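You operate a simulated robot arm through the tools that you are given. There is no shell and no other tool. Be economical: measure what you need, move in short steps, check, and stop when the job is done.

You run a simulated robot arm. Do the job below in one go: nothing can be reset, and whatever is moved stays where it is left.

Task
Clamp the yellow nut block, lock the swivel and tighten its bracket.
Fine: block in the soft vice, fingers clear of the jaws, lever shut; swivel knob to its stop, then the thumb screw to its stop; the block stays clamped.

It is judged by the outcome, as a careful person would: the job done as asked, and still so three seconds after it is handed in. It fails if anything else is knocked over, pushed out of place, dropped, spilled or broken.

Robot
A 7-joint arm with a two-finger parallel gripper, fixed in place. Base frame: the origin is at the foot of the arm, x ahead of it, y to its left, z up. Readings come in cm, degrees, newtons and seconds.
Its first joint turns from -166.0 to 166.0 degrees. Payload 4.4 kg.
Tool frame: the origin (TCP) lies between the finger pads and is the grasp point; the fingertips stand 2.3 cm ahead of it; z points along the fingers, y is the line along which they close. Largest opening 9.4 cm; finger width 3.8, thickness 1; the body of the gripper, 5.4 by 9.6 cm, starts 3.9 cm behind the TCP.
Orientation is that of the tool frame in the base frame, as a unit quaternion [x, y, z, w]. With the fingers straight down and closing along the base's y, the tool's x points along the base's -x, its y along +y and its z along -z.

Tools
- The arm moves only by the tool apply_moves. Its argument "increments" is a list of rows, each a list of 3 entries, a list of its own where there are three numbers: the turn, a rotation vector about the tool's x, y, z in units of 45 degrees (1.0 is 45 degrees), then the shift along the tool's x, y, z in units of 300 mm (1.0 is 300 mm), then the opening, from 0 (shut) to 1 (fully open). In form: [[[ax, ay, az], [tx, ty, tz], grip], ...]. A call has 1 to 10 rows; each row is the pose to reach, as a shift and turn from the pose commanded when the call began, along the tool's axes at that moment. A call with a number of a shift or a turn outside -1 to 1 is refused whole. Each row takes 0.2 s and may step no farther than 5 cm and 8.6 degrees from the row before; otherwise, or with a gripper value out of range, the whole call is refused. Where a pose cannot be reached the arm comes as near as it can. A force on the tool above 50 N (or 10 N above the force at the start of the call, whichever is more), or a blocked arm, ends the call early, and 0.2 s more pass. The fingers move at their own pace (about 7.2 cm/s each) and stop on an object; they squeeze with about 45 N. The grip force told is the motor's: it shows also when the fingers shut on nothing. Time passes only in rows, and 0.2 s behind the last, so rows that repeat a pose let the fingers close. The reply holds the time, the measured pose of the TCP, the force on the tool along the base axes, the opening and the grip force, in the units named above and with some noise.
- Cameras (640 x 400 px; columns grow to the right, rows downward): "scene" is fixed at [22.09, 50.18, 150.25]; the picture's right is [-0.42, -0.91, 0.00], its down [-0.47, 0.22, -0.85] and it looks along [0.77, -0.36, -0.52] (base axes); focal length 331 px, centre (320, 200). "wrist" rides on the gripper at [8.6, 1.6, -7.5] in the tool frame; the picture's right is [-0.18, 0.98, 0.00], its down [-0.58, -0.11, -0.81] and it looks along [-0.79, -0.15, 0.59] (tool axes); focal length 243 px, centre (320, 200).
- grab_frame(camera): a new picture of that camera. It takes no simulated time.
- locate(camera, pixels): there is no depth. For up to 12 entries [column, row, z] of the newest picture of that camera ("zoom" is the newest enlarged one), the place [x, y] in the base frame at which the ray of that pixel passes the height z, good to about 0.2 cm. It takes no simulated time.
- inspect(camera, box): a new picture of the part [left, top, right, bottom] of that camera's present view, enlarged. It takes no simulated time.
- close_job(): hands the job in; it is judged then, once.

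Keep the steps short. Do not move on a guess: measure, check each grasp and each placing, and mend mistakes. In all there are 80 turns and 54 pictures (those below and enlarged ones count). Leave the gripper open and the arm clear of the work at the hand-in unless told otherwise, and finish with a single line.

The tools are called after "Emit:" by a JSON object that holds its "method" and its "body". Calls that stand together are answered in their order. apply_moves: Moves the arm, as the interface text tells. Its arguments: {"type":"object","properties":{"increments":{"type":"array","items":{"type":"array"}}},"required":["increments"]} The other tools are called the same way: grab_frame (camera) takes a picture; locate (camera, pixels) gives the place at which the rays of pixels pass given heights; inspect (camera, box) takes an enlarged picture of a part of a camera's view; close_job () hands the job in.

At the start:

```text
t: 0.0
position: [57.02, 29.47, 121.99]
tool_rot: [0.0, 1.0, 0.0, 0.0]
wrist_force: [0.8, 0.4, 0.5]
gripper_width: 9.39
finger_force: 0.0
```

scene: 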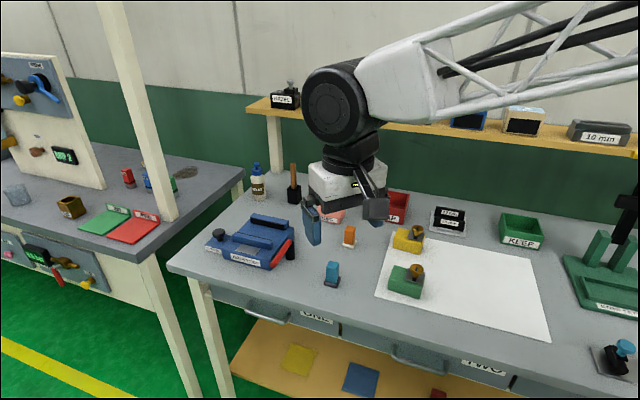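
wrist: 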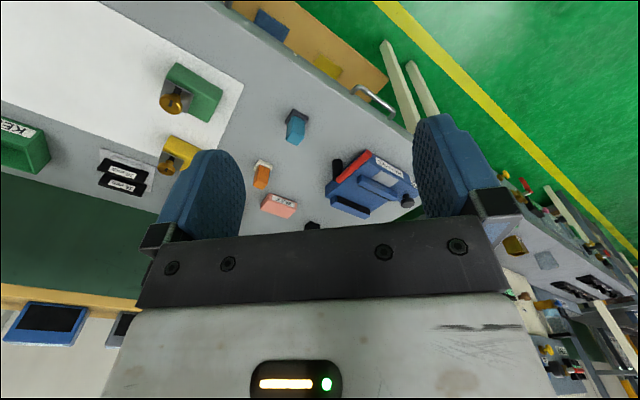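

I see a blue vice at about (255,240) in the scene, a yellow and a green block on a white sheet around (408,240) and (405,280). I'll enlarge both areas.

Emit:
{"method": "inspect", "body": {"camera": "scene", "box": [190, 190, 310, 280]}}

Emit:
{"method": "inspect", "body": {"camera": "scene", "box": [320, 210, 460, 310]}}

Emit:
{"method": "inspect", "body": {"camera": "scene", "box": [540, 200, 640, 390]}}

Emit:
{"method": "inspect", "body": {"camera": "scene", "box": [0, 50, 200, 320]}}

```text
4.44 times, centred on (250, 235) of scene
```

zoom: 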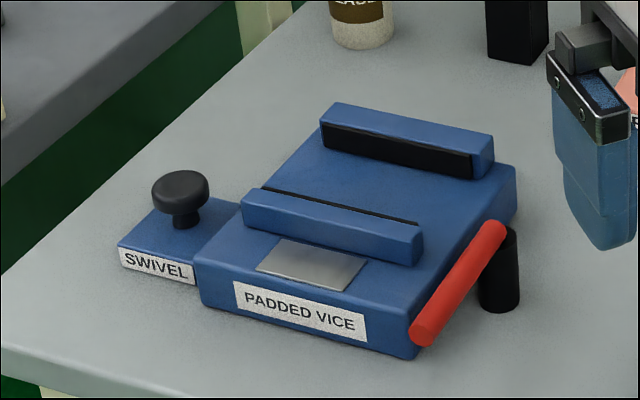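

```text
4.00 times, centred on (390, 260) of scene
```

zoom: 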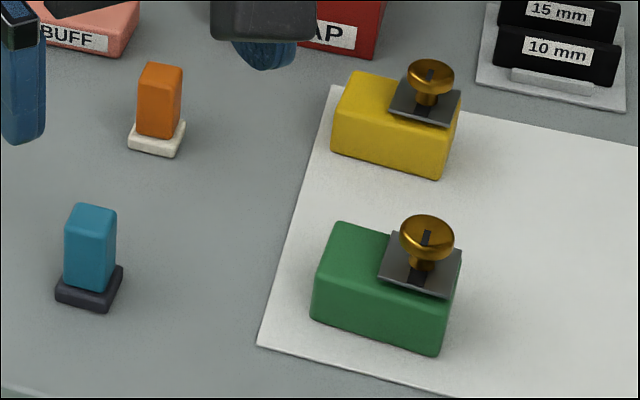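

```text
2.11 times, centred on (590, 295) of scene
```

zoom: 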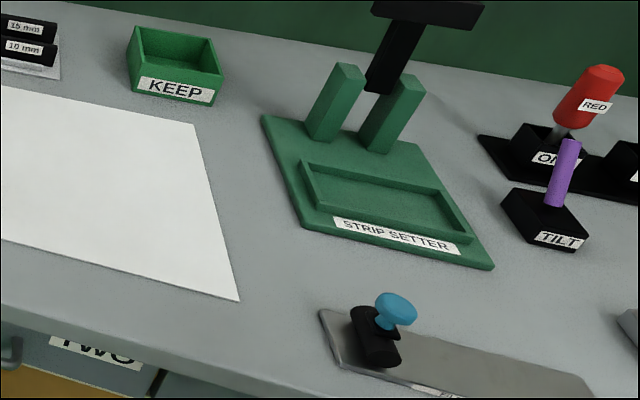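

```text
1.48 times, centred on (100, 185) of scene
```

zoom: 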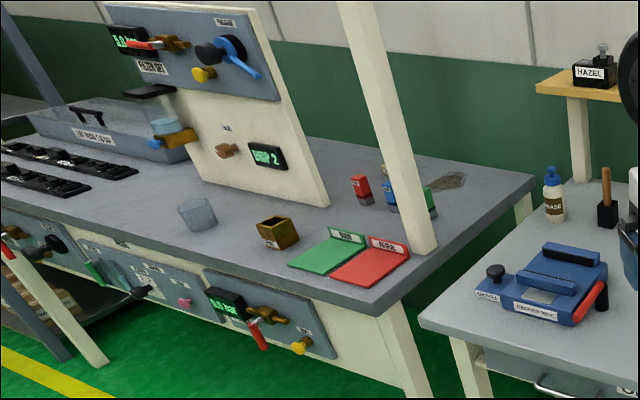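

I'll locate the table features: vice corners, knob, lever ends, and the yellow block.

Emit:
{"method": "locate", "body": {"camera": "scene", "pixels": [[223, 257.5, 88.3], [223, 257.5, 90], [270.3, 269.9, 88.3], [218.5, 231.2, 94], [290.5, 258.6, 88.3], [289.4, 241.8, 95], [273.2, 264.3, 91], [402.7, 241, 88.3], [430, 253.5, 88.3], [429.5, 240.5, 93], [403.5, 231, 93], [427.5, 228, 97]]}}

Emit:
{"method": "inspect", "body": {"camera": "wrist", "box": [230, 100, 430, 225]}}

Emit:
{"method": "inspect", "body": {"camera": "wrist", "box": [90, 50, 250, 220]}}

```text
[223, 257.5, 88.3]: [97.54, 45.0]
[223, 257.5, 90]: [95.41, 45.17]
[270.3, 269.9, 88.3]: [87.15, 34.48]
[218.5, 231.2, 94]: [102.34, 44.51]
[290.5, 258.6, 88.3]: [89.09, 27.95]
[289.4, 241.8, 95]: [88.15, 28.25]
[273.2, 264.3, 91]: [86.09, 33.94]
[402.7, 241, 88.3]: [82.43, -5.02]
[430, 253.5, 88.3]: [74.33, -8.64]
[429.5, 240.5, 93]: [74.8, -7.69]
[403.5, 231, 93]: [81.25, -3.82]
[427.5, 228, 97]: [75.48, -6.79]
```

```text
3.20 times, centred on (330, 162) of wrist
```

zoom: 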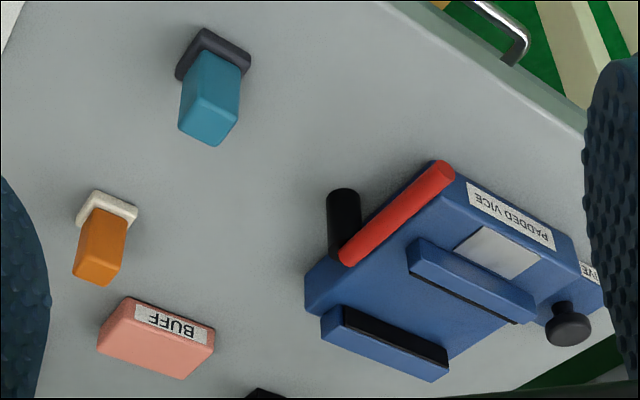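

```text
2.35 times, centred on (170, 135) of wrist
```

zoom: 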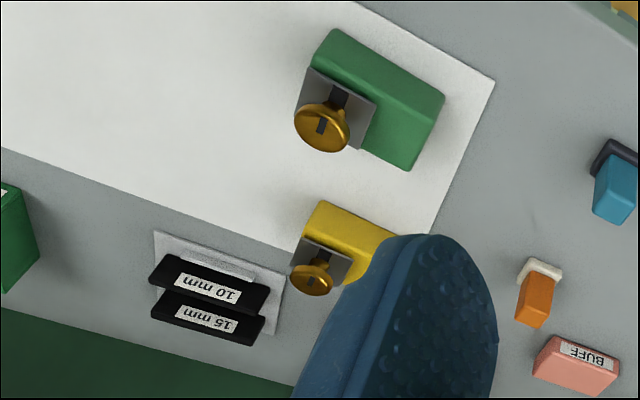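

Positions look far out; I'll cross-check from the wrist picture at the same heights: knob (407,201), lever ends, vice corners, yellow thumb screw.

Emit:
{"method": "locate", "body": {"camera": "wrist", "pixels": [[407.5, 201, 94], [407.5, 201, 97], [369, 152, 91], [369, 152, 94], [338.5, 179, 91], [338.5, 179, 95], [338, 162, 95], [333, 179, 88.3], [166, 173, 97], [166, 173, 100]]}}

Emit:
{"method": "locate", "body": {"camera": "scene", "pixels": [[218.5, 231.2, 97], [273.2, 264.3, 94], [289.4, 241.8, 91], [427.5, 228, 100], [292.8, 242.9, 95]]}}

```text
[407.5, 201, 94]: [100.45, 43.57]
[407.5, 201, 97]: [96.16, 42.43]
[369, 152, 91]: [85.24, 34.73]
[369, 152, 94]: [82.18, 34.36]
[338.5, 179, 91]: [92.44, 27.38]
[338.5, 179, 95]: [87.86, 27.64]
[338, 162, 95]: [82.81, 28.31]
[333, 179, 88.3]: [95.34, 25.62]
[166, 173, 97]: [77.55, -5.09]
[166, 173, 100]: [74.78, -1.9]
```

```text
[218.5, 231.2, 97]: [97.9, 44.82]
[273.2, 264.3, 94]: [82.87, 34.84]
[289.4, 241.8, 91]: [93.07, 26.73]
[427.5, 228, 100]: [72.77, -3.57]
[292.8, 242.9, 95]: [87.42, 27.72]
```

Both cameras agree: vice near (95,36) turned about 45°, yellow block near (79,-5). I move over near the block, staying high (fingertips about 105), for a closer view.

Emit:
{"method": "apply_moves", "body": {"increments": [[[0, 0, 0], [0.004, -0.125, 0.062], 1], [[0, 0, 0], [0.008, -0.25, 0.124], 1], [[0, 0, 0], [0.012, -0.375, 0.186], 1], [[0, 0, 0], [0.016, -0.5, 0.248], 1], [[0, 0, 0], [0.02, -0.625, 0.31], 1], [[0, 0, 0], [0.024, -0.75, 0.372], 1], [[0, 0, 0], [0.028, -0.875, 0.434], 1], [[0, 0, 0], [0.033, -1.0, 0.497], 1]]}}

Emit:
{"method": "grab_frame", "body": {"camera": "wrist"}}

Emit:
{"method": "inspect", "body": {"camera": "scene", "box": [190, 190, 310, 280]}}

```text
t: 1.8
position: [55.75, -0.43, 106.91]
tool_rot: [0.0, 1.0, 0.0, 0.001]
wrist_force: [0.1, -0.7, -0.2]
gripper_width: 9.43
finger_force: 0.0
```

```text
45 pictures are left
```

wrist: 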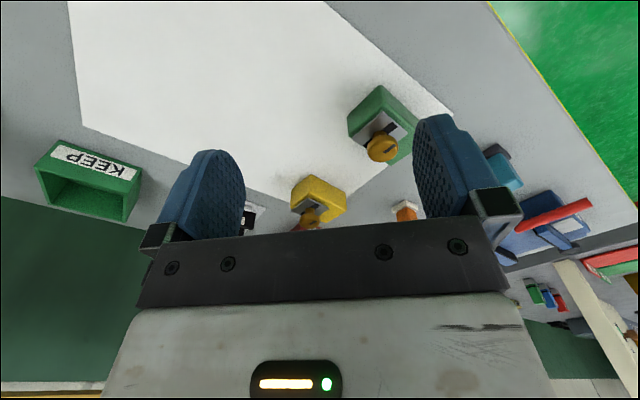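

```text
4.44 times, centred on (250, 235) of scene
```

zoom: 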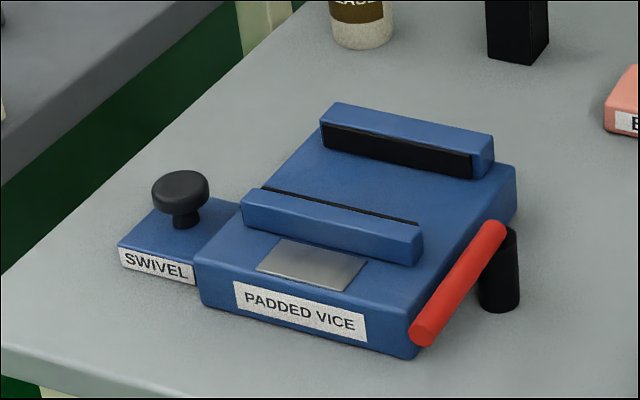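

The block is in view at (318,195) in the wrist picture. Zooming on it from both cameras to measure size and heading.

Emit:
{"method": "inspect", "body": {"camera": "wrist", "box": [280, 165, 360, 215]}}

Emit:
{"method": "inspect", "body": {"camera": "scene", "box": [385, 215, 449, 260]}}

```text
8.00 times, centred on (320, 190) of wrist
```

zoom: 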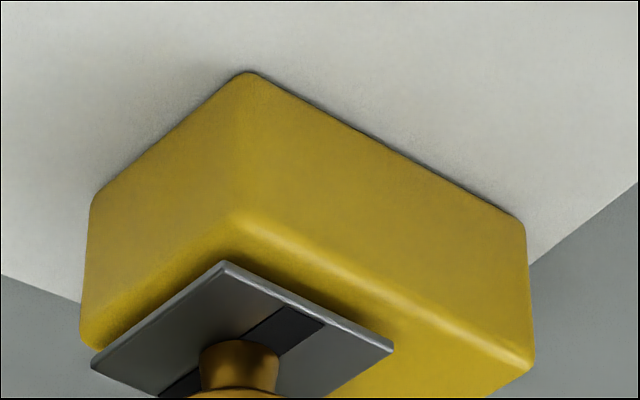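

```text
8.89 times, centred on (417, 238) of scene
```

zoom: 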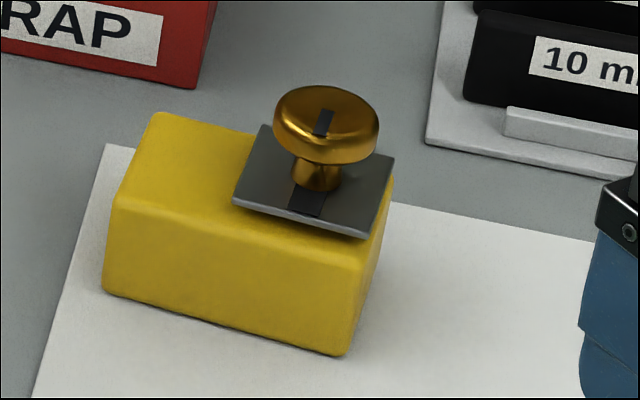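

Locating block corners in both pictures.

Emit:
{"method": "locate", "body": {"camera": "zoom", "pixels": [[103, 290, 88.3], [343, 355, 88.3], [112, 202, 92], [112, 202, 93], [112, 202, 94], [158, 114, 93], [360, 240, 93], [392, 183, 93], [318, 178, 94], [324, 120, 96], [324, 120, 97]]}}

Emit:
{"method": "locate", "body": {"camera": "wrist", "pixels": [[311.25, 174, 88.4], [345.6, 192.5, 88.4], [291.5, 190, 88.4], [309.8, 192, 92], [309.8, 192, 93], [309.8, 192, 94], [346, 211, 93]]}}

```text
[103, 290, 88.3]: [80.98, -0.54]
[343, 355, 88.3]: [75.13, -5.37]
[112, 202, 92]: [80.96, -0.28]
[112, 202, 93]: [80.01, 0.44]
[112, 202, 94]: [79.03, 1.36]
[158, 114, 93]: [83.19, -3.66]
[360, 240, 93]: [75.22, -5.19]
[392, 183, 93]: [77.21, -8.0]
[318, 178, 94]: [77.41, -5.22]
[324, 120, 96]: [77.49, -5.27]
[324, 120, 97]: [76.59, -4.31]
```

```text
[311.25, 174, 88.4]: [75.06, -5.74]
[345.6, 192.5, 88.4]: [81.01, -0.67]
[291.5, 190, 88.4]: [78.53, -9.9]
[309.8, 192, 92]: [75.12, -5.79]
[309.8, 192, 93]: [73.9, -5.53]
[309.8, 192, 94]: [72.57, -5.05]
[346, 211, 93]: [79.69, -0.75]
```

The block is about 7.7 x 5.5 x 4 cm, centre near (79.8,-5.3), heading ~40°; screw head near (78.2,-6.4,95). Now measuring the vice in more detail.

Emit:
{"method": "inspect", "body": {"camera": "scene", "box": [205, 205, 310, 275]}}

```text
5.71 times, centred on (258, 240) of scene
```

zoom: 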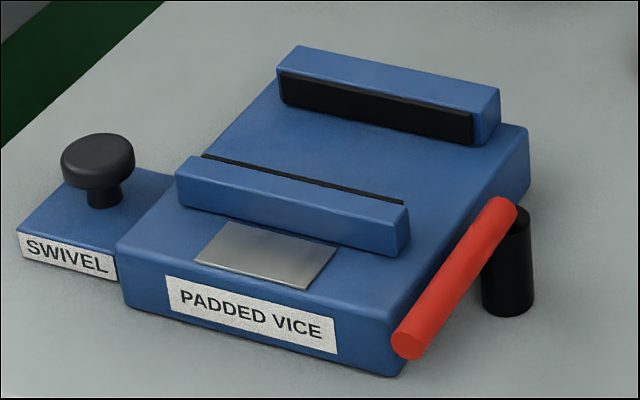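

Emit:
{"method": "locate", "body": {"camera": "zoom", "pixels": [[125, 305, 88.3], [400, 375, 88.3], [117, 246, 91], [117, 246, 92], [528, 128, 91.5], [280, 100, 91.5], [470, 143, 91.5], [178, 205, 91.5], [395, 257, 91.5], [203, 155, 93.5], [403, 203, 93.5], [280, 72, 93.5]]}}

Emit:
{"method": "locate", "body": {"camera": "zoom", "pixels": [[472, 115, 93.5], [103, 200, 90], [97, 145, 93], [97, 145, 94], [20, 258, 88.3], [507, 313, 88.3], [520, 210, 92], [520, 210, 93], [500, 208, 94], [408, 345, 91], [20, 232, 90], [175, 178, 90]]}}

```text
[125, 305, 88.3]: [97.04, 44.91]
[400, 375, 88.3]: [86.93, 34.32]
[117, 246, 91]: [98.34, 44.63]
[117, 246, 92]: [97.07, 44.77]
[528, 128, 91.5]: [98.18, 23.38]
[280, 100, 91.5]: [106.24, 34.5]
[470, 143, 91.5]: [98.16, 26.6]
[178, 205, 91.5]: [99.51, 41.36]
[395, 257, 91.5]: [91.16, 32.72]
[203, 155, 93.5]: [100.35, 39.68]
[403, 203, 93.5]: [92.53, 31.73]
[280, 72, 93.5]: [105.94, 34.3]
```

```text
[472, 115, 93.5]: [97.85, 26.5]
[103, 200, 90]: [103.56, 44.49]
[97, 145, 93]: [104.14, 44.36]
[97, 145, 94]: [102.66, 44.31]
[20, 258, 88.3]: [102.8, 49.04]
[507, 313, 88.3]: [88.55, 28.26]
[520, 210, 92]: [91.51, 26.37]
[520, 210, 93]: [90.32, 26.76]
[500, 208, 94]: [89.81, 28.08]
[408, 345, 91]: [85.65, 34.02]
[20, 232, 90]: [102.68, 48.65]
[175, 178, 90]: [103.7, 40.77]
```

The vice bed is at z≈92, jaws to ≈94, gap ≈7.4 cm; jaw centre ≈(98.9,33.2), knob ≈(103,44.4): beyond the straight-down reach, so tilting will be needed. I go to (85,29.5,112), yawing 44° so the fingers match the vice, to look and test reach.

Emit:
{"method": "apply_moves", "body": {"increments": [[[0, 0, -0.098], [-0.0975, 0.0998, -0.017], 1], [[0, 0, -0.196], [-0.195, 0.1996, -0.034], 1], [[0, 0, -0.293], [-0.2925, 0.2994, -0.051], 1], [[0, 0, -0.391], [-0.39, 0.3992, -0.068], 1], [[0, 0, -0.489], [-0.4875, 0.499, -0.085], 1], [[0, 0, -0.587], [-0.585, 0.5988, -0.102], 1], [[0, 0, -0.684], [-0.6825, 0.6986, -0.119], 1], [[0, 0, -0.782], [-0.78, 0.7984, -0.136], 1], [[0, 0, -0.88], [-0.8775, 0.8982, -0.153], 1], [[0, 0, -0.978], [-0.975, 0.998, -0.17], 1]]}}

Emit:
{"method": "grab_frame", "body": {"camera": "wrist"}}

Emit:
{"method": "grab_frame", "body": {"camera": "scene"}}

```text
t: 4.0
position: [85.28, 29.41, 112.43]
tool_rot: [-0.375, 0.927, 0.001, 0.0]
wrist_force: [0.0, 0.7, 0.1]
gripper_width: 9.38
finger_force: 0.1
```

```text
40 pictures are left
```

wrist: 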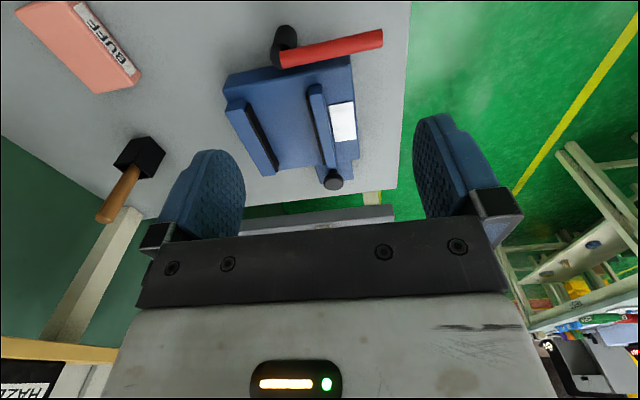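

```text
39 pictures are left
```

scene: 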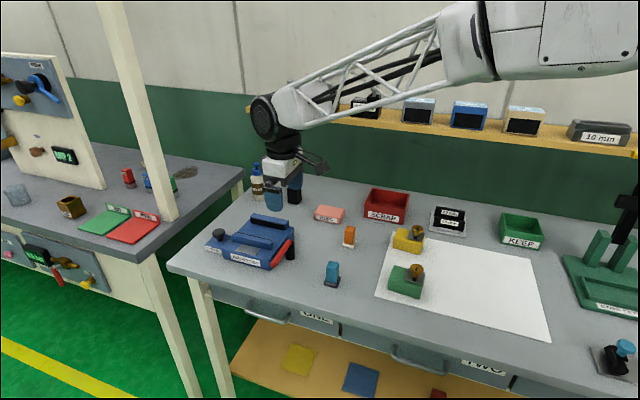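

The pose was reached. Zooming on the vice in the wrist view to understand the lever and knob.

Emit:
{"method": "inspect", "body": {"camera": "wrist", "box": [210, 15, 400, 200]}}

Emit:
{"method": "locate", "body": {"camera": "wrist", "pixels": [[380, 38, 91], [380, 38, 94], [284, 60, 91], [284, 60, 94], [284, 35, 94], [284, 35, 96], [334, 182, 94], [334, 182, 96], [356, 142, 92], [262, 175, 94], [235, 107, 94]]}}

```text
2.16 times, centred on (305, 108) of wrist
```

zoom: 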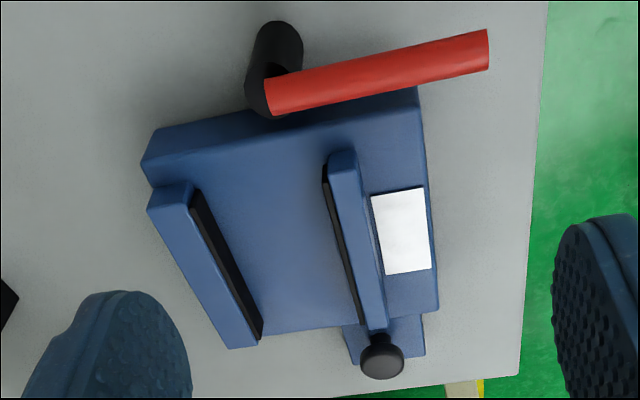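

```text
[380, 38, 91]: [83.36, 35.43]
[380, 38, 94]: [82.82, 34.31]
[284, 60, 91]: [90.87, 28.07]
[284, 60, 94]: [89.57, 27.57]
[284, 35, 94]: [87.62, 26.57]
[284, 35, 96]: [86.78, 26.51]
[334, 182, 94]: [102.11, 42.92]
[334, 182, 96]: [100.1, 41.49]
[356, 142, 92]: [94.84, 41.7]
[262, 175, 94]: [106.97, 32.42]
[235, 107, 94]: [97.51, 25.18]
```

The lever lies flat at z≈94, on a post at (89.2,27.8), tip at (82.8,34.5), parallel to the vice side. Now I test the straight-down reach above the jaw gap at (98.5,33,104), well clear of everything.

Emit:
{"method": "apply_moves", "body": {"increments": [[[0, 0, 0], [-0.1, -0.055, 0.07], 1], [[0, 0, 0], [-0.2, -0.11, 0.14], 1], [[0, 0, 0], [-0.3, -0.165, 0.21], 1], [[0, 0, 0], [-0.4, -0.22, 0.28], 1], [[0, 0, 0], [-0.4, -0.22, 0.28], 1]]}}

```text
t: 5.2
position: [98.55, 33.07, 103.96]
tool_rot: [-0.374, 0.928, 0.0, 0.0]
wrist_force: [0.7, -0.2, 0.5]
gripper_width: 9.4
finger_force: 0.1
```

Reached exactly. Testing reach above the knob at (103,44,104).

Emit:
{"method": "apply_moves", "body": {"increments": [[[0, 0, 0], [-0.12, 0.055, 0], 1], [[0, 0, 0], [-0.24, 0.11, 0], 1], [[0, 0, 0], [-0.365, 0.165, 0], 1], [[0, 0, 0], [-0.365, 0.165, 0], 1]]}}

Emit:
{"method": "grab_frame", "body": {"camera": "wrist"}}

```text
t: 6.2
position: [102.76, 44.11, 104.02]
tool_rot: [-0.375, 0.927, 0.0, 0.0]
wrist_force: [1.0, 0.8, -0.9]
gripper_width: 9.37
finger_force: 0.1
```

```text
37 pictures are left
```

wrist: 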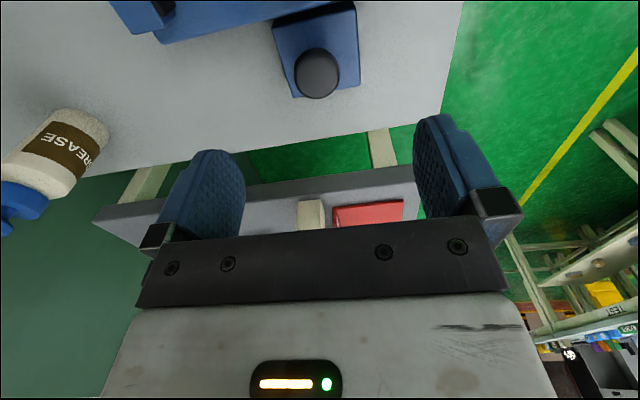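

Reach is fine there too. Refine the knob position with this close view, then decide.

Emit:
{"method": "locate", "body": {"camera": "wrist", "pixels": [[317, 72, 94], [317, 72, 95], [317, 72, 96], [317, 97, 93], [296, 72, 94], [338, 72, 94]]}}

Emit:
{"method": "inspect", "body": {"camera": "wrist", "box": [250, 0, 390, 110]}}

```text
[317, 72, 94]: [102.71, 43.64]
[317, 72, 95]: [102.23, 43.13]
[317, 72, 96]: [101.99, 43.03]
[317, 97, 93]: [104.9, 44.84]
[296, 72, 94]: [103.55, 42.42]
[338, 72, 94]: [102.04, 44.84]
```

```text
3.64 times, centred on (320, 55) of wrist
```

zoom: 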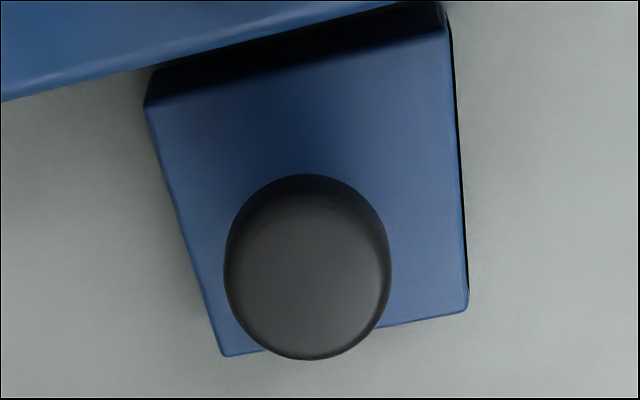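

Knob centre ≈(102.7,44), top z≈94. Now I re-zoom on the yellow block to measure its bracket plate before choosing the grasp.

Emit:
{"method": "inspect", "body": {"camera": "scene", "box": [385, 215, 449, 260]}}

Emit:
{"method": "locate", "body": {"camera": "zoom", "pixels": [[262, 125, 92.6], [393, 158, 92.6], [367, 236, 92.6], [235, 200, 92.6], [318, 187, 92.7], [326, 118, 95], [326, 100, 95.3], [274, 125, 95], [378, 130, 95], [112, 200, 92.1], [362, 245, 92.1], [158, 114, 92.1]]}}

```text
8.89 times, centred on (417, 238) of scene
```

zoom: 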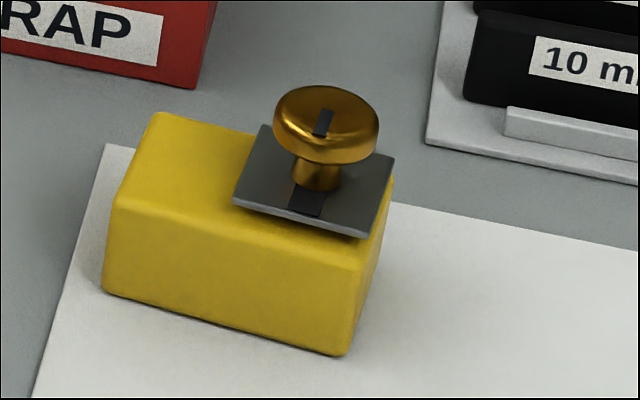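

```text
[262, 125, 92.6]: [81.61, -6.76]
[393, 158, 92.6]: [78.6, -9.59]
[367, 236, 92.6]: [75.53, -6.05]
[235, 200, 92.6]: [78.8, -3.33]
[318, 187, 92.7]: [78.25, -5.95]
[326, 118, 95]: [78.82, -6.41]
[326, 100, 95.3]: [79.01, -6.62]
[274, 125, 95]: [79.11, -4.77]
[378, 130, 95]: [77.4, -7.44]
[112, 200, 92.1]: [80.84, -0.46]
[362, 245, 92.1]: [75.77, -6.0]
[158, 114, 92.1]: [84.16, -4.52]
```

Block centre ≈(79.7,-5.1), heading ≈41.5°, plate inset from the sides; I'll grip across the 5.3 cm width near the top, so the fingers stay above the jaws later. Flying back at height in two calls, first half now.

Emit:
{"method": "apply_moves", "body": {"increments": [[[0, 0, 0], [0.14, -0.054, 0], 1], [[0, 0, 0], [0.28, -0.108, 0], 1], [[0, 0, 0], [0.42, -0.162, 0], 1], [[0, 0, 0], [0.56, -0.216, 0], 1], [[0, 0, 0], [0.7, -0.27, 0], 1], [[0, 0, 0], [0.837, -0.323, 0], 1]]}}

Emit:
{"method": "apply_moves", "body": {"increments": [[[0, 0, 0], [0.14, -0.054, 0], 1], [[0, 0, 0], [0.28, -0.108, 0], 1], [[0, 0, 0], [0.42, -0.162, 0], 1], [[0, 0, 0.02], [0.56, -0.216, 0], 1], [[0, 0, 0.04], [0.7, -0.27, 0], 1], [[0, 0, 0.056], [0.837, -0.323, 0], 1], [[0, 0, 0.056], [0.837, -0.323, 0], 1]]}}

Emit:
{"method": "grab_frame", "body": {"camera": "wrist"}}

```text
t: 7.6
position: [91.53, 19.64, 103.69]
tool_rot: [-0.375, 0.927, 0.0, -0.001]
wrist_force: [0.9, -0.9, 0.2]
gripper_width: 9.42
finger_force: 0.0
```

```text
t: 9.2
position: [80.2, -4.51, 103.86]
tool_rot: [-0.354, 0.935, 0.0, 0.0]
wrist_force: [-0.5, 0.1, 0.0]
gripper_width: 9.41
finger_force: 0.0
```

```text
34 pictures are left
```

wrist: 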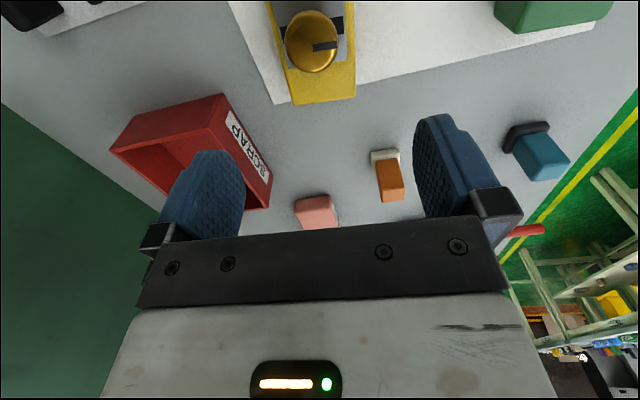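

The block is right below/ahead at (315,50). I check its far top corners and the screw against my numbers.

Emit:
{"method": "locate", "body": {"camera": "wrist", "pixels": [[292, 104, 91.8], [355, 97, 91.8], [311, 40, 95], [311, 40, 95.5], [285, 40, 95], [338, 40, 95]]}}

Emit:
{"method": "inspect", "body": {"camera": "wrist", "box": [250, 0, 390, 110]}}

```text
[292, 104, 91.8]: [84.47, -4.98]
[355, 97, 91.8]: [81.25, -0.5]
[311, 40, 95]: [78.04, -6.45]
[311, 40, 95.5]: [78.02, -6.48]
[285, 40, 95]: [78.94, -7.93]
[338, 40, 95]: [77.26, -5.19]
```

```text
3.64 times, centred on (320, 55) of wrist
```

zoom: 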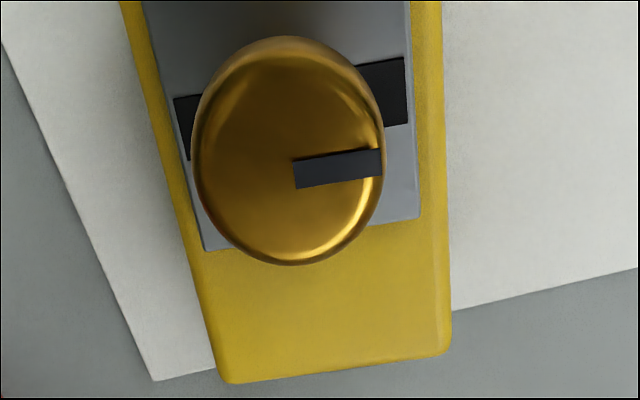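

Consistent. I descend to TCP z=93.0, fingertips 90.7, straddling the block.

Emit:
{"method": "apply_moves", "body": {"increments": [[[0, 0, 0], [0.005, -0.008, 0.1], 1], [[0, 0, 0], [0.005, -0.008, 0.2], 1], [[0, 0, 0], [0.005, -0.008, 0.29], 1], [[0, 0, 0], [0.005, -0.008, 0.362], 1]]}}

Emit:
{"method": "grab_frame", "body": {"camera": "wrist"}}

```text
t: 10.2
position: [80.44, -4.89, 92.87]
tool_rot: [-0.354, 0.935, 0.001, 0.0]
wrist_force: [-0.4, -0.4, 0.0]
gripper_width: 9.41
finger_force: 0.0
```

```text
32 pictures are left
```

wrist: 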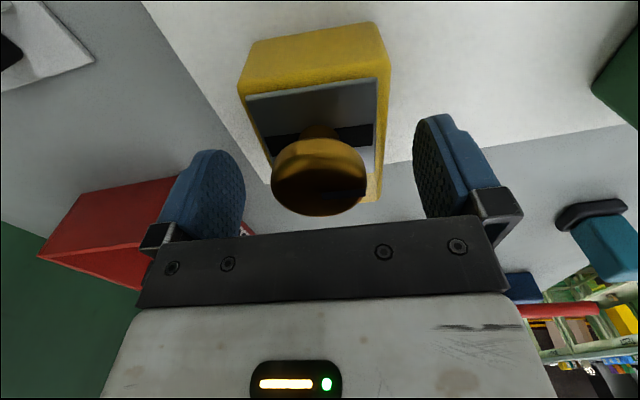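

Clear on both sides. Close the fingers.

Emit:
{"method": "apply_moves", "body": {"increments": [[[0, 0, 0], [0, 0, 0], 0.65], [[0, 0, 0], [0, 0, 0], 0.4], [[0, 0, 0], [0, 0, 0], 0.4], [[0, 0, 0], [0, 0, 0], 0.4], [[0, 0, 0], [0, 0, 0], 0.4]]}}

Emit:
{"method": "grab_frame", "body": {"camera": "wrist"}}

```text
t: 11.4
position: [80.37, -4.92, 93.0]
tool_rot: [-0.354, 0.935, 0.0, -0.001]
wrist_force: [-0.3, 0.2, -0.2]
gripper_width: 5.52
finger_force: 44.9
```

```text
31 pictures are left
```

wrist: 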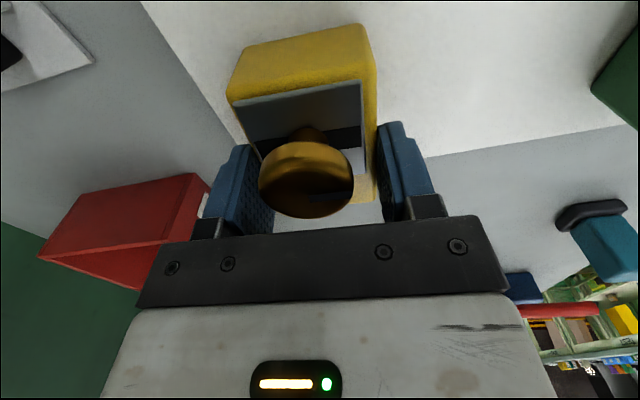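

Gripped: width 5.52, 45 N. Lift 15 cm straight up, then half-way toward the vice.

Emit:
{"method": "apply_moves", "body": {"increments": [[[0, 0, 0], [0, 0, -0.06], 0.4], [[0, 0, 0], [0, 0, -0.16], 0.4], [[0, 0, 0], [0, 0, -0.28], 0.4], [[0, 0, 0], [0, 0, -0.4], 0.4], [[0, 0, 0], [0, 0, -0.5], 0.4]]}}

Emit:
{"method": "apply_moves", "body": {"increments": [[[0, 0, 0], [-0.08, 0.034, 0], 0.4], [[0, 0, 0], [-0.2, 0.084, 0], 0.4], [[0, 0, 0], [-0.33, 0.138, 0], 0.4], [[0, 0, 0], [-0.46, 0.192, 0], 0.4], [[0, 0, 0], [-0.58, 0.242, 0], 0.4], [[0, 0, 0], [-0.653, 0.272, 0], 0.4]]}}

Emit:
{"method": "grab_frame", "body": {"camera": "wrist"}}

```text
t: 12.6
position: [80.4, -4.99, 108.01]
tool_rot: [-0.354, 0.935, -0.001, 0.0]
wrist_force: [-0.7, 0.5, -2.0]
gripper_width: 5.51
finger_force: 44.8
```

```text
t: 14.0
position: [89.75, 14.17, 108.13]
tool_rot: [-0.354, 0.935, 0.0, 0.0]
wrist_force: [-0.2, -0.3, -2.5]
gripper_width: 5.55
finger_force: 44.9
```

```text
30 pictures are left
```

wrist: 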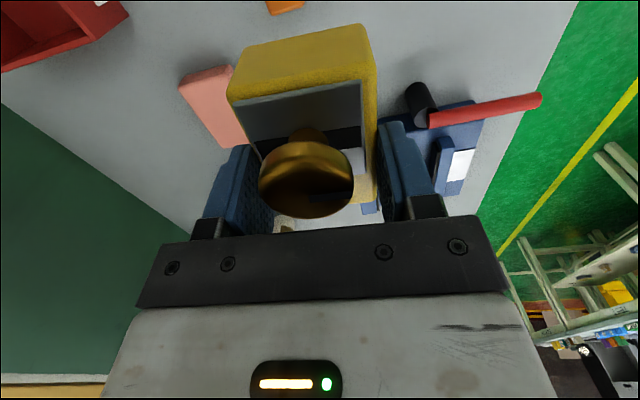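

Held steady. Second half, with a 3.5° yaw to match the vice.

Emit:
{"method": "apply_moves", "body": {"increments": [[[0, 0, -0.015], [-0.08, 0.034, 0], 0.4], [[0, 0, -0.03], [-0.2, 0.084, 0], 0.4], [[0, 0, -0.045], [-0.33, 0.139, 0], 0.4], [[0, 0, -0.06], [-0.46, 0.194, 0], 0.4], [[0, 0, -0.078], [-0.58, 0.245, 0], 0.4], [[0, 0, -0.078], [-0.651, 0.275, 0], 0.4]]}}

Emit:
{"method": "grab_frame", "body": {"camera": "wrist"}}

Emit:
{"method": "inspect", "body": {"camera": "scene", "box": [195, 165, 315, 285]}}

```text
t: 15.4
position: [98.86, 33.37, 107.93]
tool_rot: [-0.383, 0.924, 0.0, 0.0]
wrist_force: [-1.1, 0.3, -2.0]
gripper_width: 5.52
finger_force: 44.6
```

```text
29 pictures are left
```

wrist: 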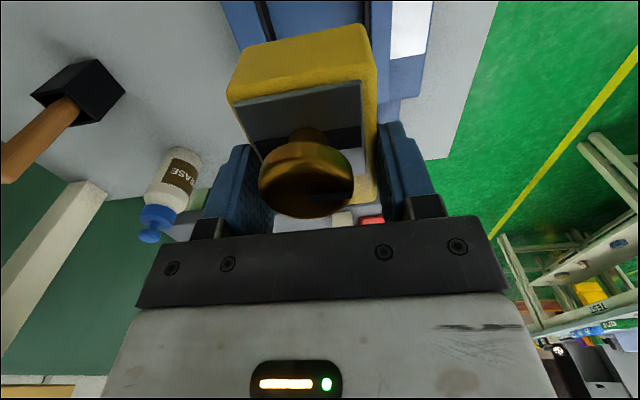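

```text
3.33 times, centred on (255, 225) of scene
```

zoom: 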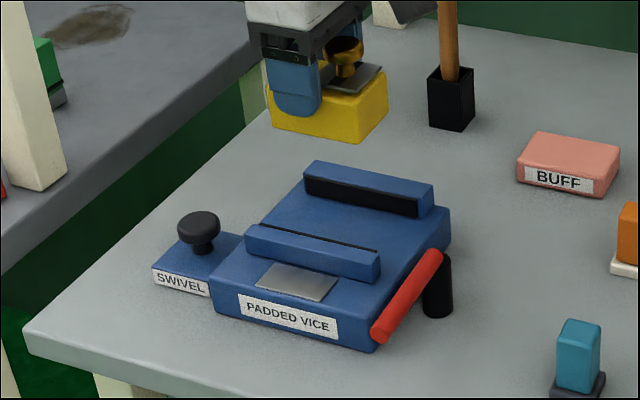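

Above the vice. I check jaw inner edges seen beside the block in the wrist picture: back pad near (262,8)-(270,38), front near (368,8).

Emit:
{"method": "inspect", "body": {"camera": "wrist", "box": [220, 0, 440, 110]}}

```text
2.91 times, centred on (330, 55) of wrist
```

zoom: 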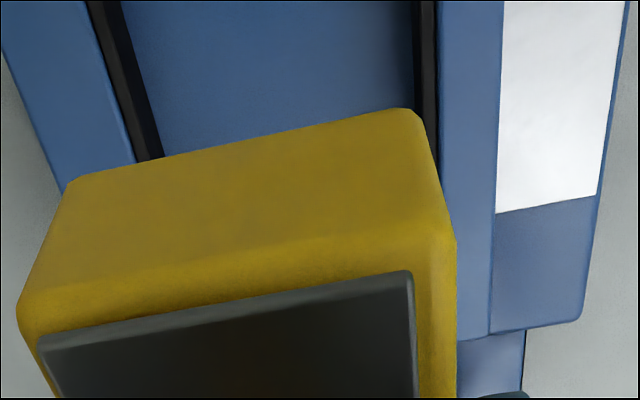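

Emit:
{"method": "locate", "body": {"camera": "zoom", "pixels": [[122, 5, 92], [163, 155, 92], [413, 5, 92], [414, 95, 92], [88, 5, 94], [133, 155, 94], [437, 5, 94], [439, 150, 94]]}}

```text
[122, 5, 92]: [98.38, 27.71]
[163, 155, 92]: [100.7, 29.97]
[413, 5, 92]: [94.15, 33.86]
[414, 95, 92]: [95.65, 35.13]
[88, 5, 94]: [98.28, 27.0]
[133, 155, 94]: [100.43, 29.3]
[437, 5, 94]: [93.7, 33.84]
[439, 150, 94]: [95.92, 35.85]
```

The block is centred in the gap (gap centre v≈46.4, TCP 46.3; gap ≈7.6 for a 5.5 block). Lower to TCP 97.2.

Emit:
{"method": "apply_moves", "body": {"increments": [[[0, 0, 0], [0, 0, 0.08], 0.4], [[0, 0, 0], [0, 0, 0.17], 0.4], [[0, 0, 0], [0, 0, 0.26], 0.4], [[0, 0, 0], [0, 0, 0.32], 0.4], [[0, 0, 0], [0, 0, 0.357], 0.4]]}}

Emit:
{"method": "inspect", "body": {"camera": "scene", "box": [205, 195, 310, 275]}}

```text
t: 16.6
position: [98.87, 33.4, 97.15]
tool_rot: [-0.383, 0.924, 0.0, 0.001]
wrist_force: [-0.5, 0.1, -2.6]
gripper_width: 5.53
finger_force: 44.9
```

```text
5.00 times, centred on (258, 235) of scene
```

zoom: 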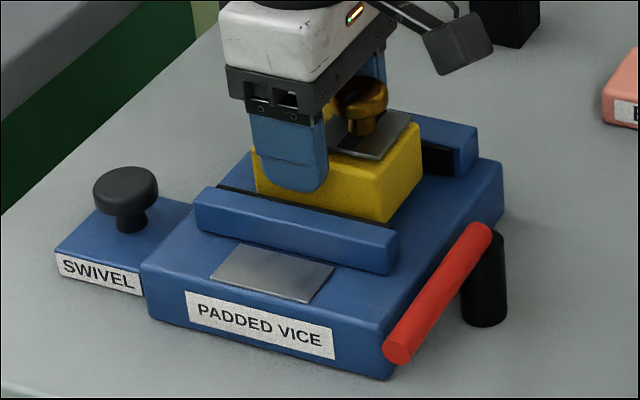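

Nearly seated between the jaws. Lower in fine steps, watching the force.

Emit:
{"method": "apply_moves", "body": {"increments": [[[0, 0, 0], [0, 0, 0.007], 0.4], [[0, 0, 0], [0, 0, 0.013], 0.4], [[0, 0, 0], [0, 0, 0.018], 0.4]]}}

```text
t: 17.4
position: [98.82, 33.26, 96.82]
tool_rot: [-0.383, 0.924, -0.001, 0.0]
wrist_force: [-1.0, 1.3, 6.0]
gripper_width: 5.5
finger_force: 45.1
```

Force rose to +6 N: the block is on the bed. Open the fingers, then rise.

Emit:
{"method": "apply_moves", "body": {"increments": [[[0, 0, 0], [0, 0, 0], 0.6], [[0, 0, 0], [0, 0, 0], 0.85], [[0, 0, 0], [0, 0, 0], 0.9], [[0, 0, 0], [0, 0, 0], 0.9]]}}

Emit:
{"method": "apply_moves", "body": {"increments": [[[0, 0, 0], [0, 0, -0.08], 0.9], [[0, 0, 0], [0, 0, -0.2], 0.9], [[0, 0, 0], [0, 0, -0.33], 0.9]]}}

Emit:
{"method": "inspect", "body": {"camera": "scene", "box": [205, 195, 310, 275]}}

```text
t: 18.4
position: [98.78, 33.37, 96.71]
tool_rot: [-0.382, 0.924, 0.0, 0.001]
wrist_force: [0.0, 0.0, -0.7]
gripper_width: 8.45
finger_force: 0.0
```

```text
t: 19.2
position: [98.69, 33.41, 106.57]
tool_rot: [-0.383, 0.924, -0.001, -0.001]
wrist_force: [-0.4, -0.6, -1.5]
gripper_width: 8.47
finger_force: 0.0
```

```text
5.00 times, centred on (258, 235) of scene
```

zoom: 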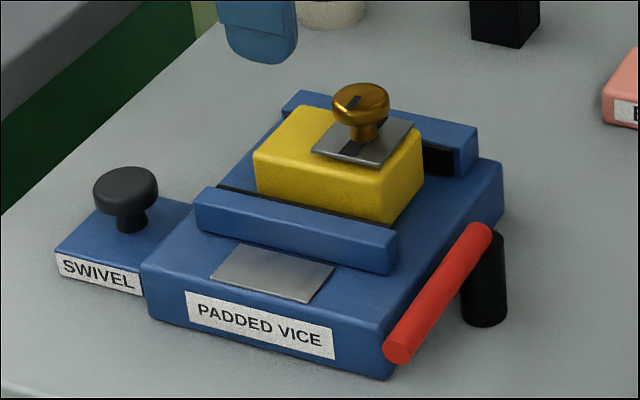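

The block sits square in the open vice. Next is the lever. I'll straddle it with half-open fingers near its tip and swing it; first I move above (84.2,33.1) and turn the wrist 90° in two calls.

Emit:
{"method": "apply_moves", "body": {"increments": [[[0, 0, 0.16], [0.058, 0.056, 0], 0.5], [[0, 0, 0.33], [0.116, 0.112, 0], 0.4], [[0, 0, 0.5], [0.174, 0.168, 0], 0.36], [[0, 0, 0.67], [0.232, 0.224, 0], 0.36], [[0, 0, 0.84], [0.29, 0.28, 0], 0.36], [[0, 0, 1.0], [0.349, 0.335, 0], 0.36]]}}

Emit:
{"method": "apply_moves", "body": {"increments": [[[0, 0, 0.16], [0, 0, 0], 0.36], [[0, 0, 0.33], [0, 0, 0], 0.36], [[0, 0, 0.5], [0, 0, 0], 0.36], [[0, 0, 0.67], [0, 0, 0], 0.36], [[0, 0, 0.84], [0, 0, 0], 0.36], [[0, 0, 1.0], [0, 0, 0], 0.36], [[0, 0, 1.0], [0, 0, 0], 0.36]]}}

Emit:
{"method": "grab_frame", "body": {"camera": "wrist"}}

```text
t: 20.6
position: [84.18, 33.07, 106.53]
tool_rot: [0.002, 1.0, 0.0, 0.0]
wrist_force: [0.0, 1.0, -0.1]
gripper_width: 3.38
finger_force: 0.0
```

```text
t: 22.2
position: [84.34, 33.13, 106.59]
tool_rot: [0.384, 0.923, 0.0, 0.0]
wrist_force: [-0.6, 0.5, -0.4]
gripper_width: 3.37
finger_force: 0.1
```

```text
24 pictures are left
```

wrist: 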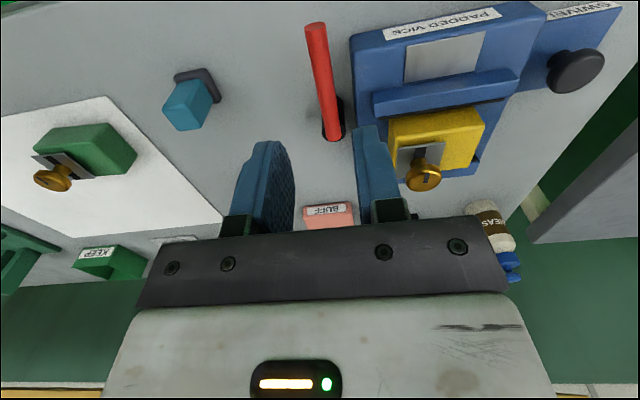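

The lever runs from (316,28) to (335,138). Locating its axis at z=94.

Emit:
{"method": "locate", "body": {"camera": "wrist", "pixels": [[316, 28, 94], [325, 80, 94], [333, 130, 94], [335, 140, 94], [333, 130, 95], [316, 28, 95]]}}

```text
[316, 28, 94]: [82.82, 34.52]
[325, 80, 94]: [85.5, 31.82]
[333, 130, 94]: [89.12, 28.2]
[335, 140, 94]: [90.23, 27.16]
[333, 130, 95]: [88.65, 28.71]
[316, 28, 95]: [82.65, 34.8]
```

Aligned (lever line x+y≈117.35, TCP 117.47). Lower to TCP 94.8 (tips 92.5, just above the vice body).

Emit:
{"method": "apply_moves", "body": {"increments": [[[0, 0, 0], [0, -0.01, 0.12], 0.36], [[0, 0, 0], [0, -0.01, 0.24], 0.36], [[0, 0, 0], [0, -0.01, 0.33], 0.36], [[0, 0, 0], [0, -0.01, 0.393], 0.36]]}}

Emit:
{"method": "grab_frame", "body": {"camera": "wrist"}}

```text
t: 23.2
position: [84.15, 32.81, 94.58]
tool_rot: [0.382, 0.924, 0.0, 0.0]
wrist_force: [0.6, -0.1, -0.3]
gripper_width: 3.38
finger_force: 0.0
```

```text
23 pictures are left
```

wrist: 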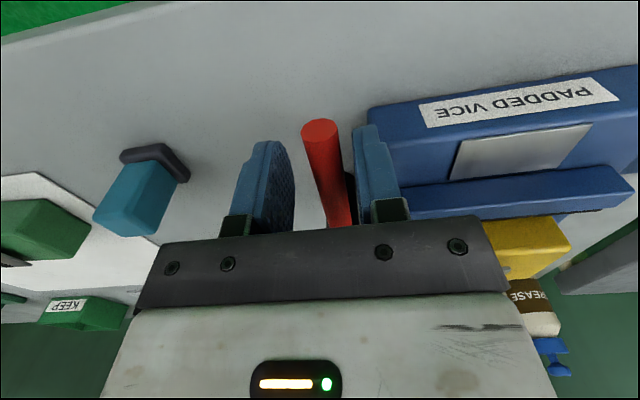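

The lever is between the fingers. First probe: swing it outward (away from the vice) by about 20° around its post, watching the force.

Emit:
{"method": "apply_moves", "body": {"increments": [[[0, 0, -0.178], [-0.0023, -0.033, 0], 0.36], [[0, 0, -0.356], [-0.0092, -0.0652, 0], 0.36], [[0, 0, -0.444], [-0.0143, -0.081, 0], 0.36]]}}

Emit:
{"method": "grab_frame", "body": {"camera": "wrist"}}

```text
t: 24.0
position: [82.77, 30.87, 94.75]
tool_rot: [0.216, 0.976, 0.001, 0.0]
wrist_force: [0.5, -0.4, -0.1]
gripper_width: 3.4
finger_force: 0.2
```

```text
22 pictures are left
```

wrist: 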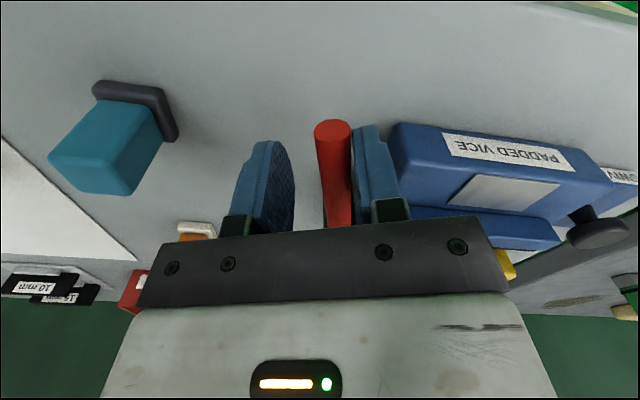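

The lever followed freely outward (0.5 N). Continue another 40°.

Emit:
{"method": "apply_moves", "body": {"increments": [[[0, 0, -0.178], [-0.0023, -0.0329, 0], 0.36], [[0, 0, -0.356], [-0.0092, -0.0652, 0], 0.36], [[0, 0, -0.533], [-0.0205, -0.0963, 0], 0.36], [[0, 0, -0.711], [-0.036, -0.1254, 0], 0.36], [[0, 0, -0.889], [-0.0554, -0.1521, 0], 0.36]]}}

Emit:
{"method": "inspect", "body": {"camera": "scene", "box": [205, 195, 325, 280]}}

```text
t: 25.2
position: [82.4, 25.94, 94.79]
tool_rot: [-0.132, 0.991, 0.0, 0.0]
wrist_force: [0.2, 1.4, 0.4]
gripper_width: 3.4
finger_force: 0.5
```

```text
4.71 times, centred on (265, 238) of scene
```

zoom: 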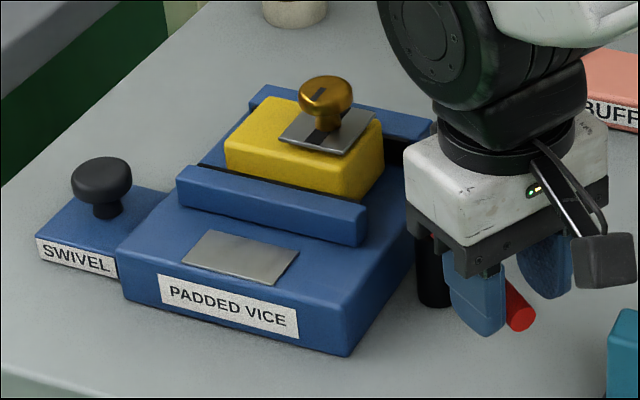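

Lever follows, vice undisturbed. Continue in steps until it stops.

Emit:
{"method": "apply_moves", "body": {"increments": [[[0, 0, -0.178], [-0.0023, -0.0329, 0], 0.36], [[0, 0, -0.356], [-0.0092, -0.0652, 0], 0.36], [[0, 0, -0.533], [-0.0205, -0.0963, 0], 0.36]]}}

Emit:
{"method": "inspect", "body": {"camera": "scene", "box": [205, 195, 325, 280]}}

```text
t: 26.0
position: [83.55, 23.4, 94.66]
tool_rot: [-0.334, 0.942, 0.0, 0.0]
wrist_force: [-4.8, 31.8, -2.5]
gripper_width: 4.56
finger_force: 13.1
```

```text
4.71 times, centred on (265, 238) of scene
```

zoom: 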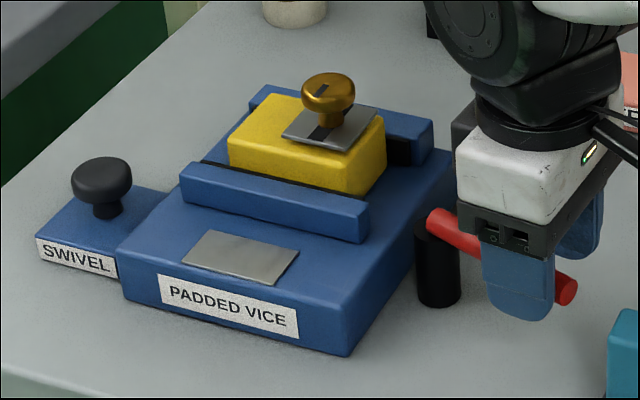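

Force 32 N: a stop or the jaw pressing. I check lever angle and the jaws closely.

Emit:
{"method": "inspect", "body": {"camera": "scene", "box": [235, 205, 300, 250]}}

Emit:
{"method": "grab_frame", "body": {"camera": "wrist"}}

```text
8.89 times, centred on (268, 228) of scene
```

zoom: 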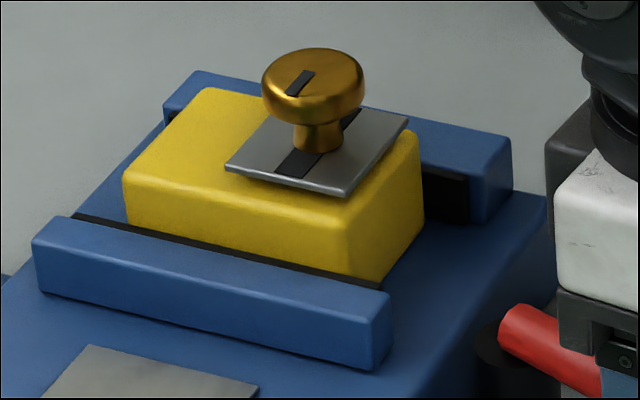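

```text
18 pictures are left
```

wrist: 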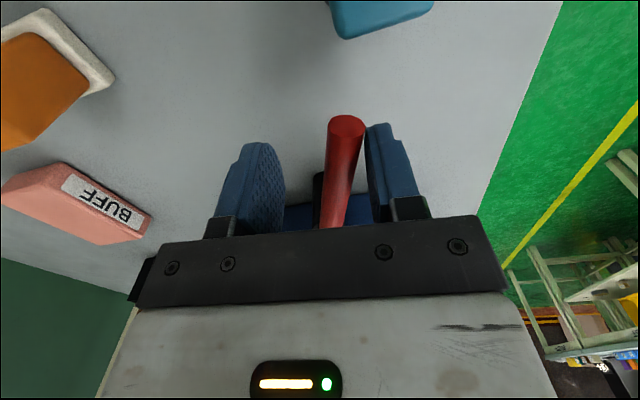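

Emit:
{"method": "locate", "body": {"camera": "wrist", "pixels": [[346, 124, 94], [341, 160, 94], [335, 215, 94]]}}

```text
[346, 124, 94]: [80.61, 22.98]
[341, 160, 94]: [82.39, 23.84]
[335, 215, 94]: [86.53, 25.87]
```

Lever heading is now ≈206° (swung ~71°), jaw touching the block. To push it fully, I back off slightly, align with the lever and grip it.

Emit:
{"method": "apply_moves", "body": {"increments": [[[0, 0, 0.145], [-0.009, 0.014, 0], 0.36], [[0, 0, 0.29], [-0.018, 0.027, 0], 0.36], [[0, 0, 0.29], [-0.018, 0.027, 0], 0.1], [[0, 0, 0.29], [-0.018, 0.027, 0], 0.05], [[0, 0, 0.29], [-0.018, 0.027, 0], 0.05]]}}

Emit:
{"method": "grab_frame", "body": {"camera": "wrist"}}

```text
t: 27.2
position: [83.51, 24.45, 94.74]
tool_rot: [-0.225, 0.974, 0.0, 0.0]
wrist_force: [-16.9, 27.7, 1.5]
gripper_width: 1.89
finger_force: 15.7
```

```text
17 pictures are left
```

wrist: 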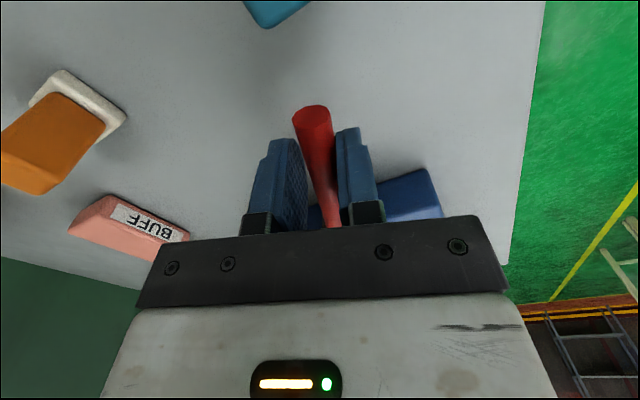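

Gripped; the lever pushes back at ~32 N. Swing further 12° in small steps; it will halt at 50 N.

Emit:
{"method": "apply_moves", "body": {"increments": [[[0, 0, -0.089], [-0.0006, -0.0165, 0], 0], [[0, 0, -0.178], [-0.0023, -0.0329, 0], 0], [[0, 0, -0.267], [-0.0052, -0.0492, 0], 0]]}}

Emit:
{"method": "grab_frame", "body": {"camera": "wrist"}}

```text
t: 27.6
position: [83.49, 24.55, 94.72]
tool_rot: [-0.246, 0.969, 0.002, 0.0]
wrist_force: [-36.6, 70.2, 6.5]
gripper_width: 1.78
finger_force: 45.9
stopped in row 1: the force on the tool passed its limit (the readings are from after the stop); the commanded pose is now the measured one
```

```text
16 pictures are left
```

wrist: 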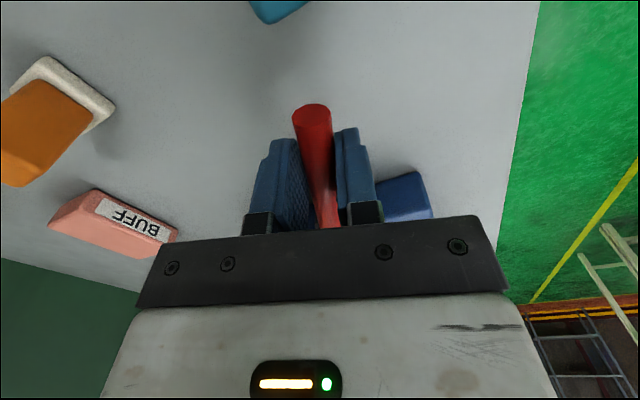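

A hard stop: 79 N without motion. Lever is at its stop. Open and rise, then verify it stays.

Emit:
{"method": "apply_moves", "body": {"increments": [[[0, 0, 0], [0, 0, 0], 0.3], [[0, 0, 0], [0, 0, 0], 0.36], [[0, 0, 0], [0, 0, -0.05], 0.36], [[0, 0, 0], [0, 0, -0.2], 0.36], [[0, 0, 0], [0, 0, -0.36], 0.36], [[0, 0, 0], [0, 0, -0.4], 0.36]]}}

Emit:
{"method": "grab_frame", "body": {"camera": "wrist"}}

Emit:
{"method": "inspect", "body": {"camera": "scene", "box": [235, 205, 315, 270]}}

```text
t: 29.0
position: [83.86, 24.25, 106.73]
tool_rot: [-0.247, 0.969, 0.0, 0.0]
wrist_force: [-0.2, 0.9, 0.3]
gripper_width: 3.41
finger_force: 0.1
```

```text
15 pictures are left
```

wrist: 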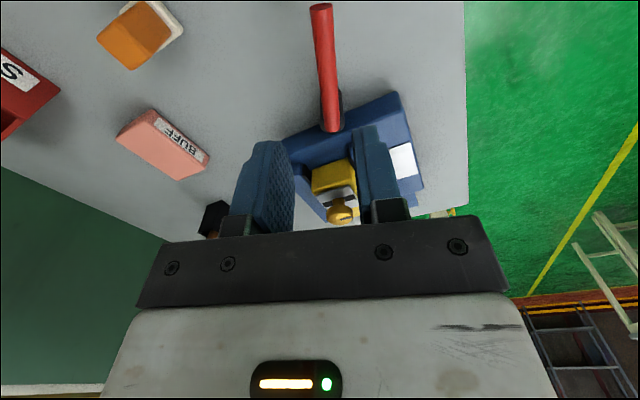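

```text
6.15 times, centred on (275, 238) of scene
```

zoom: 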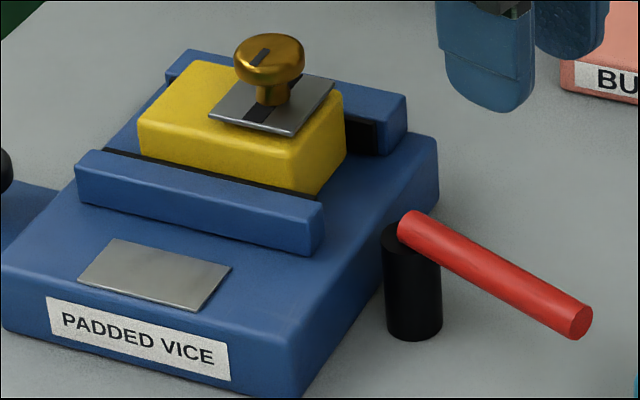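

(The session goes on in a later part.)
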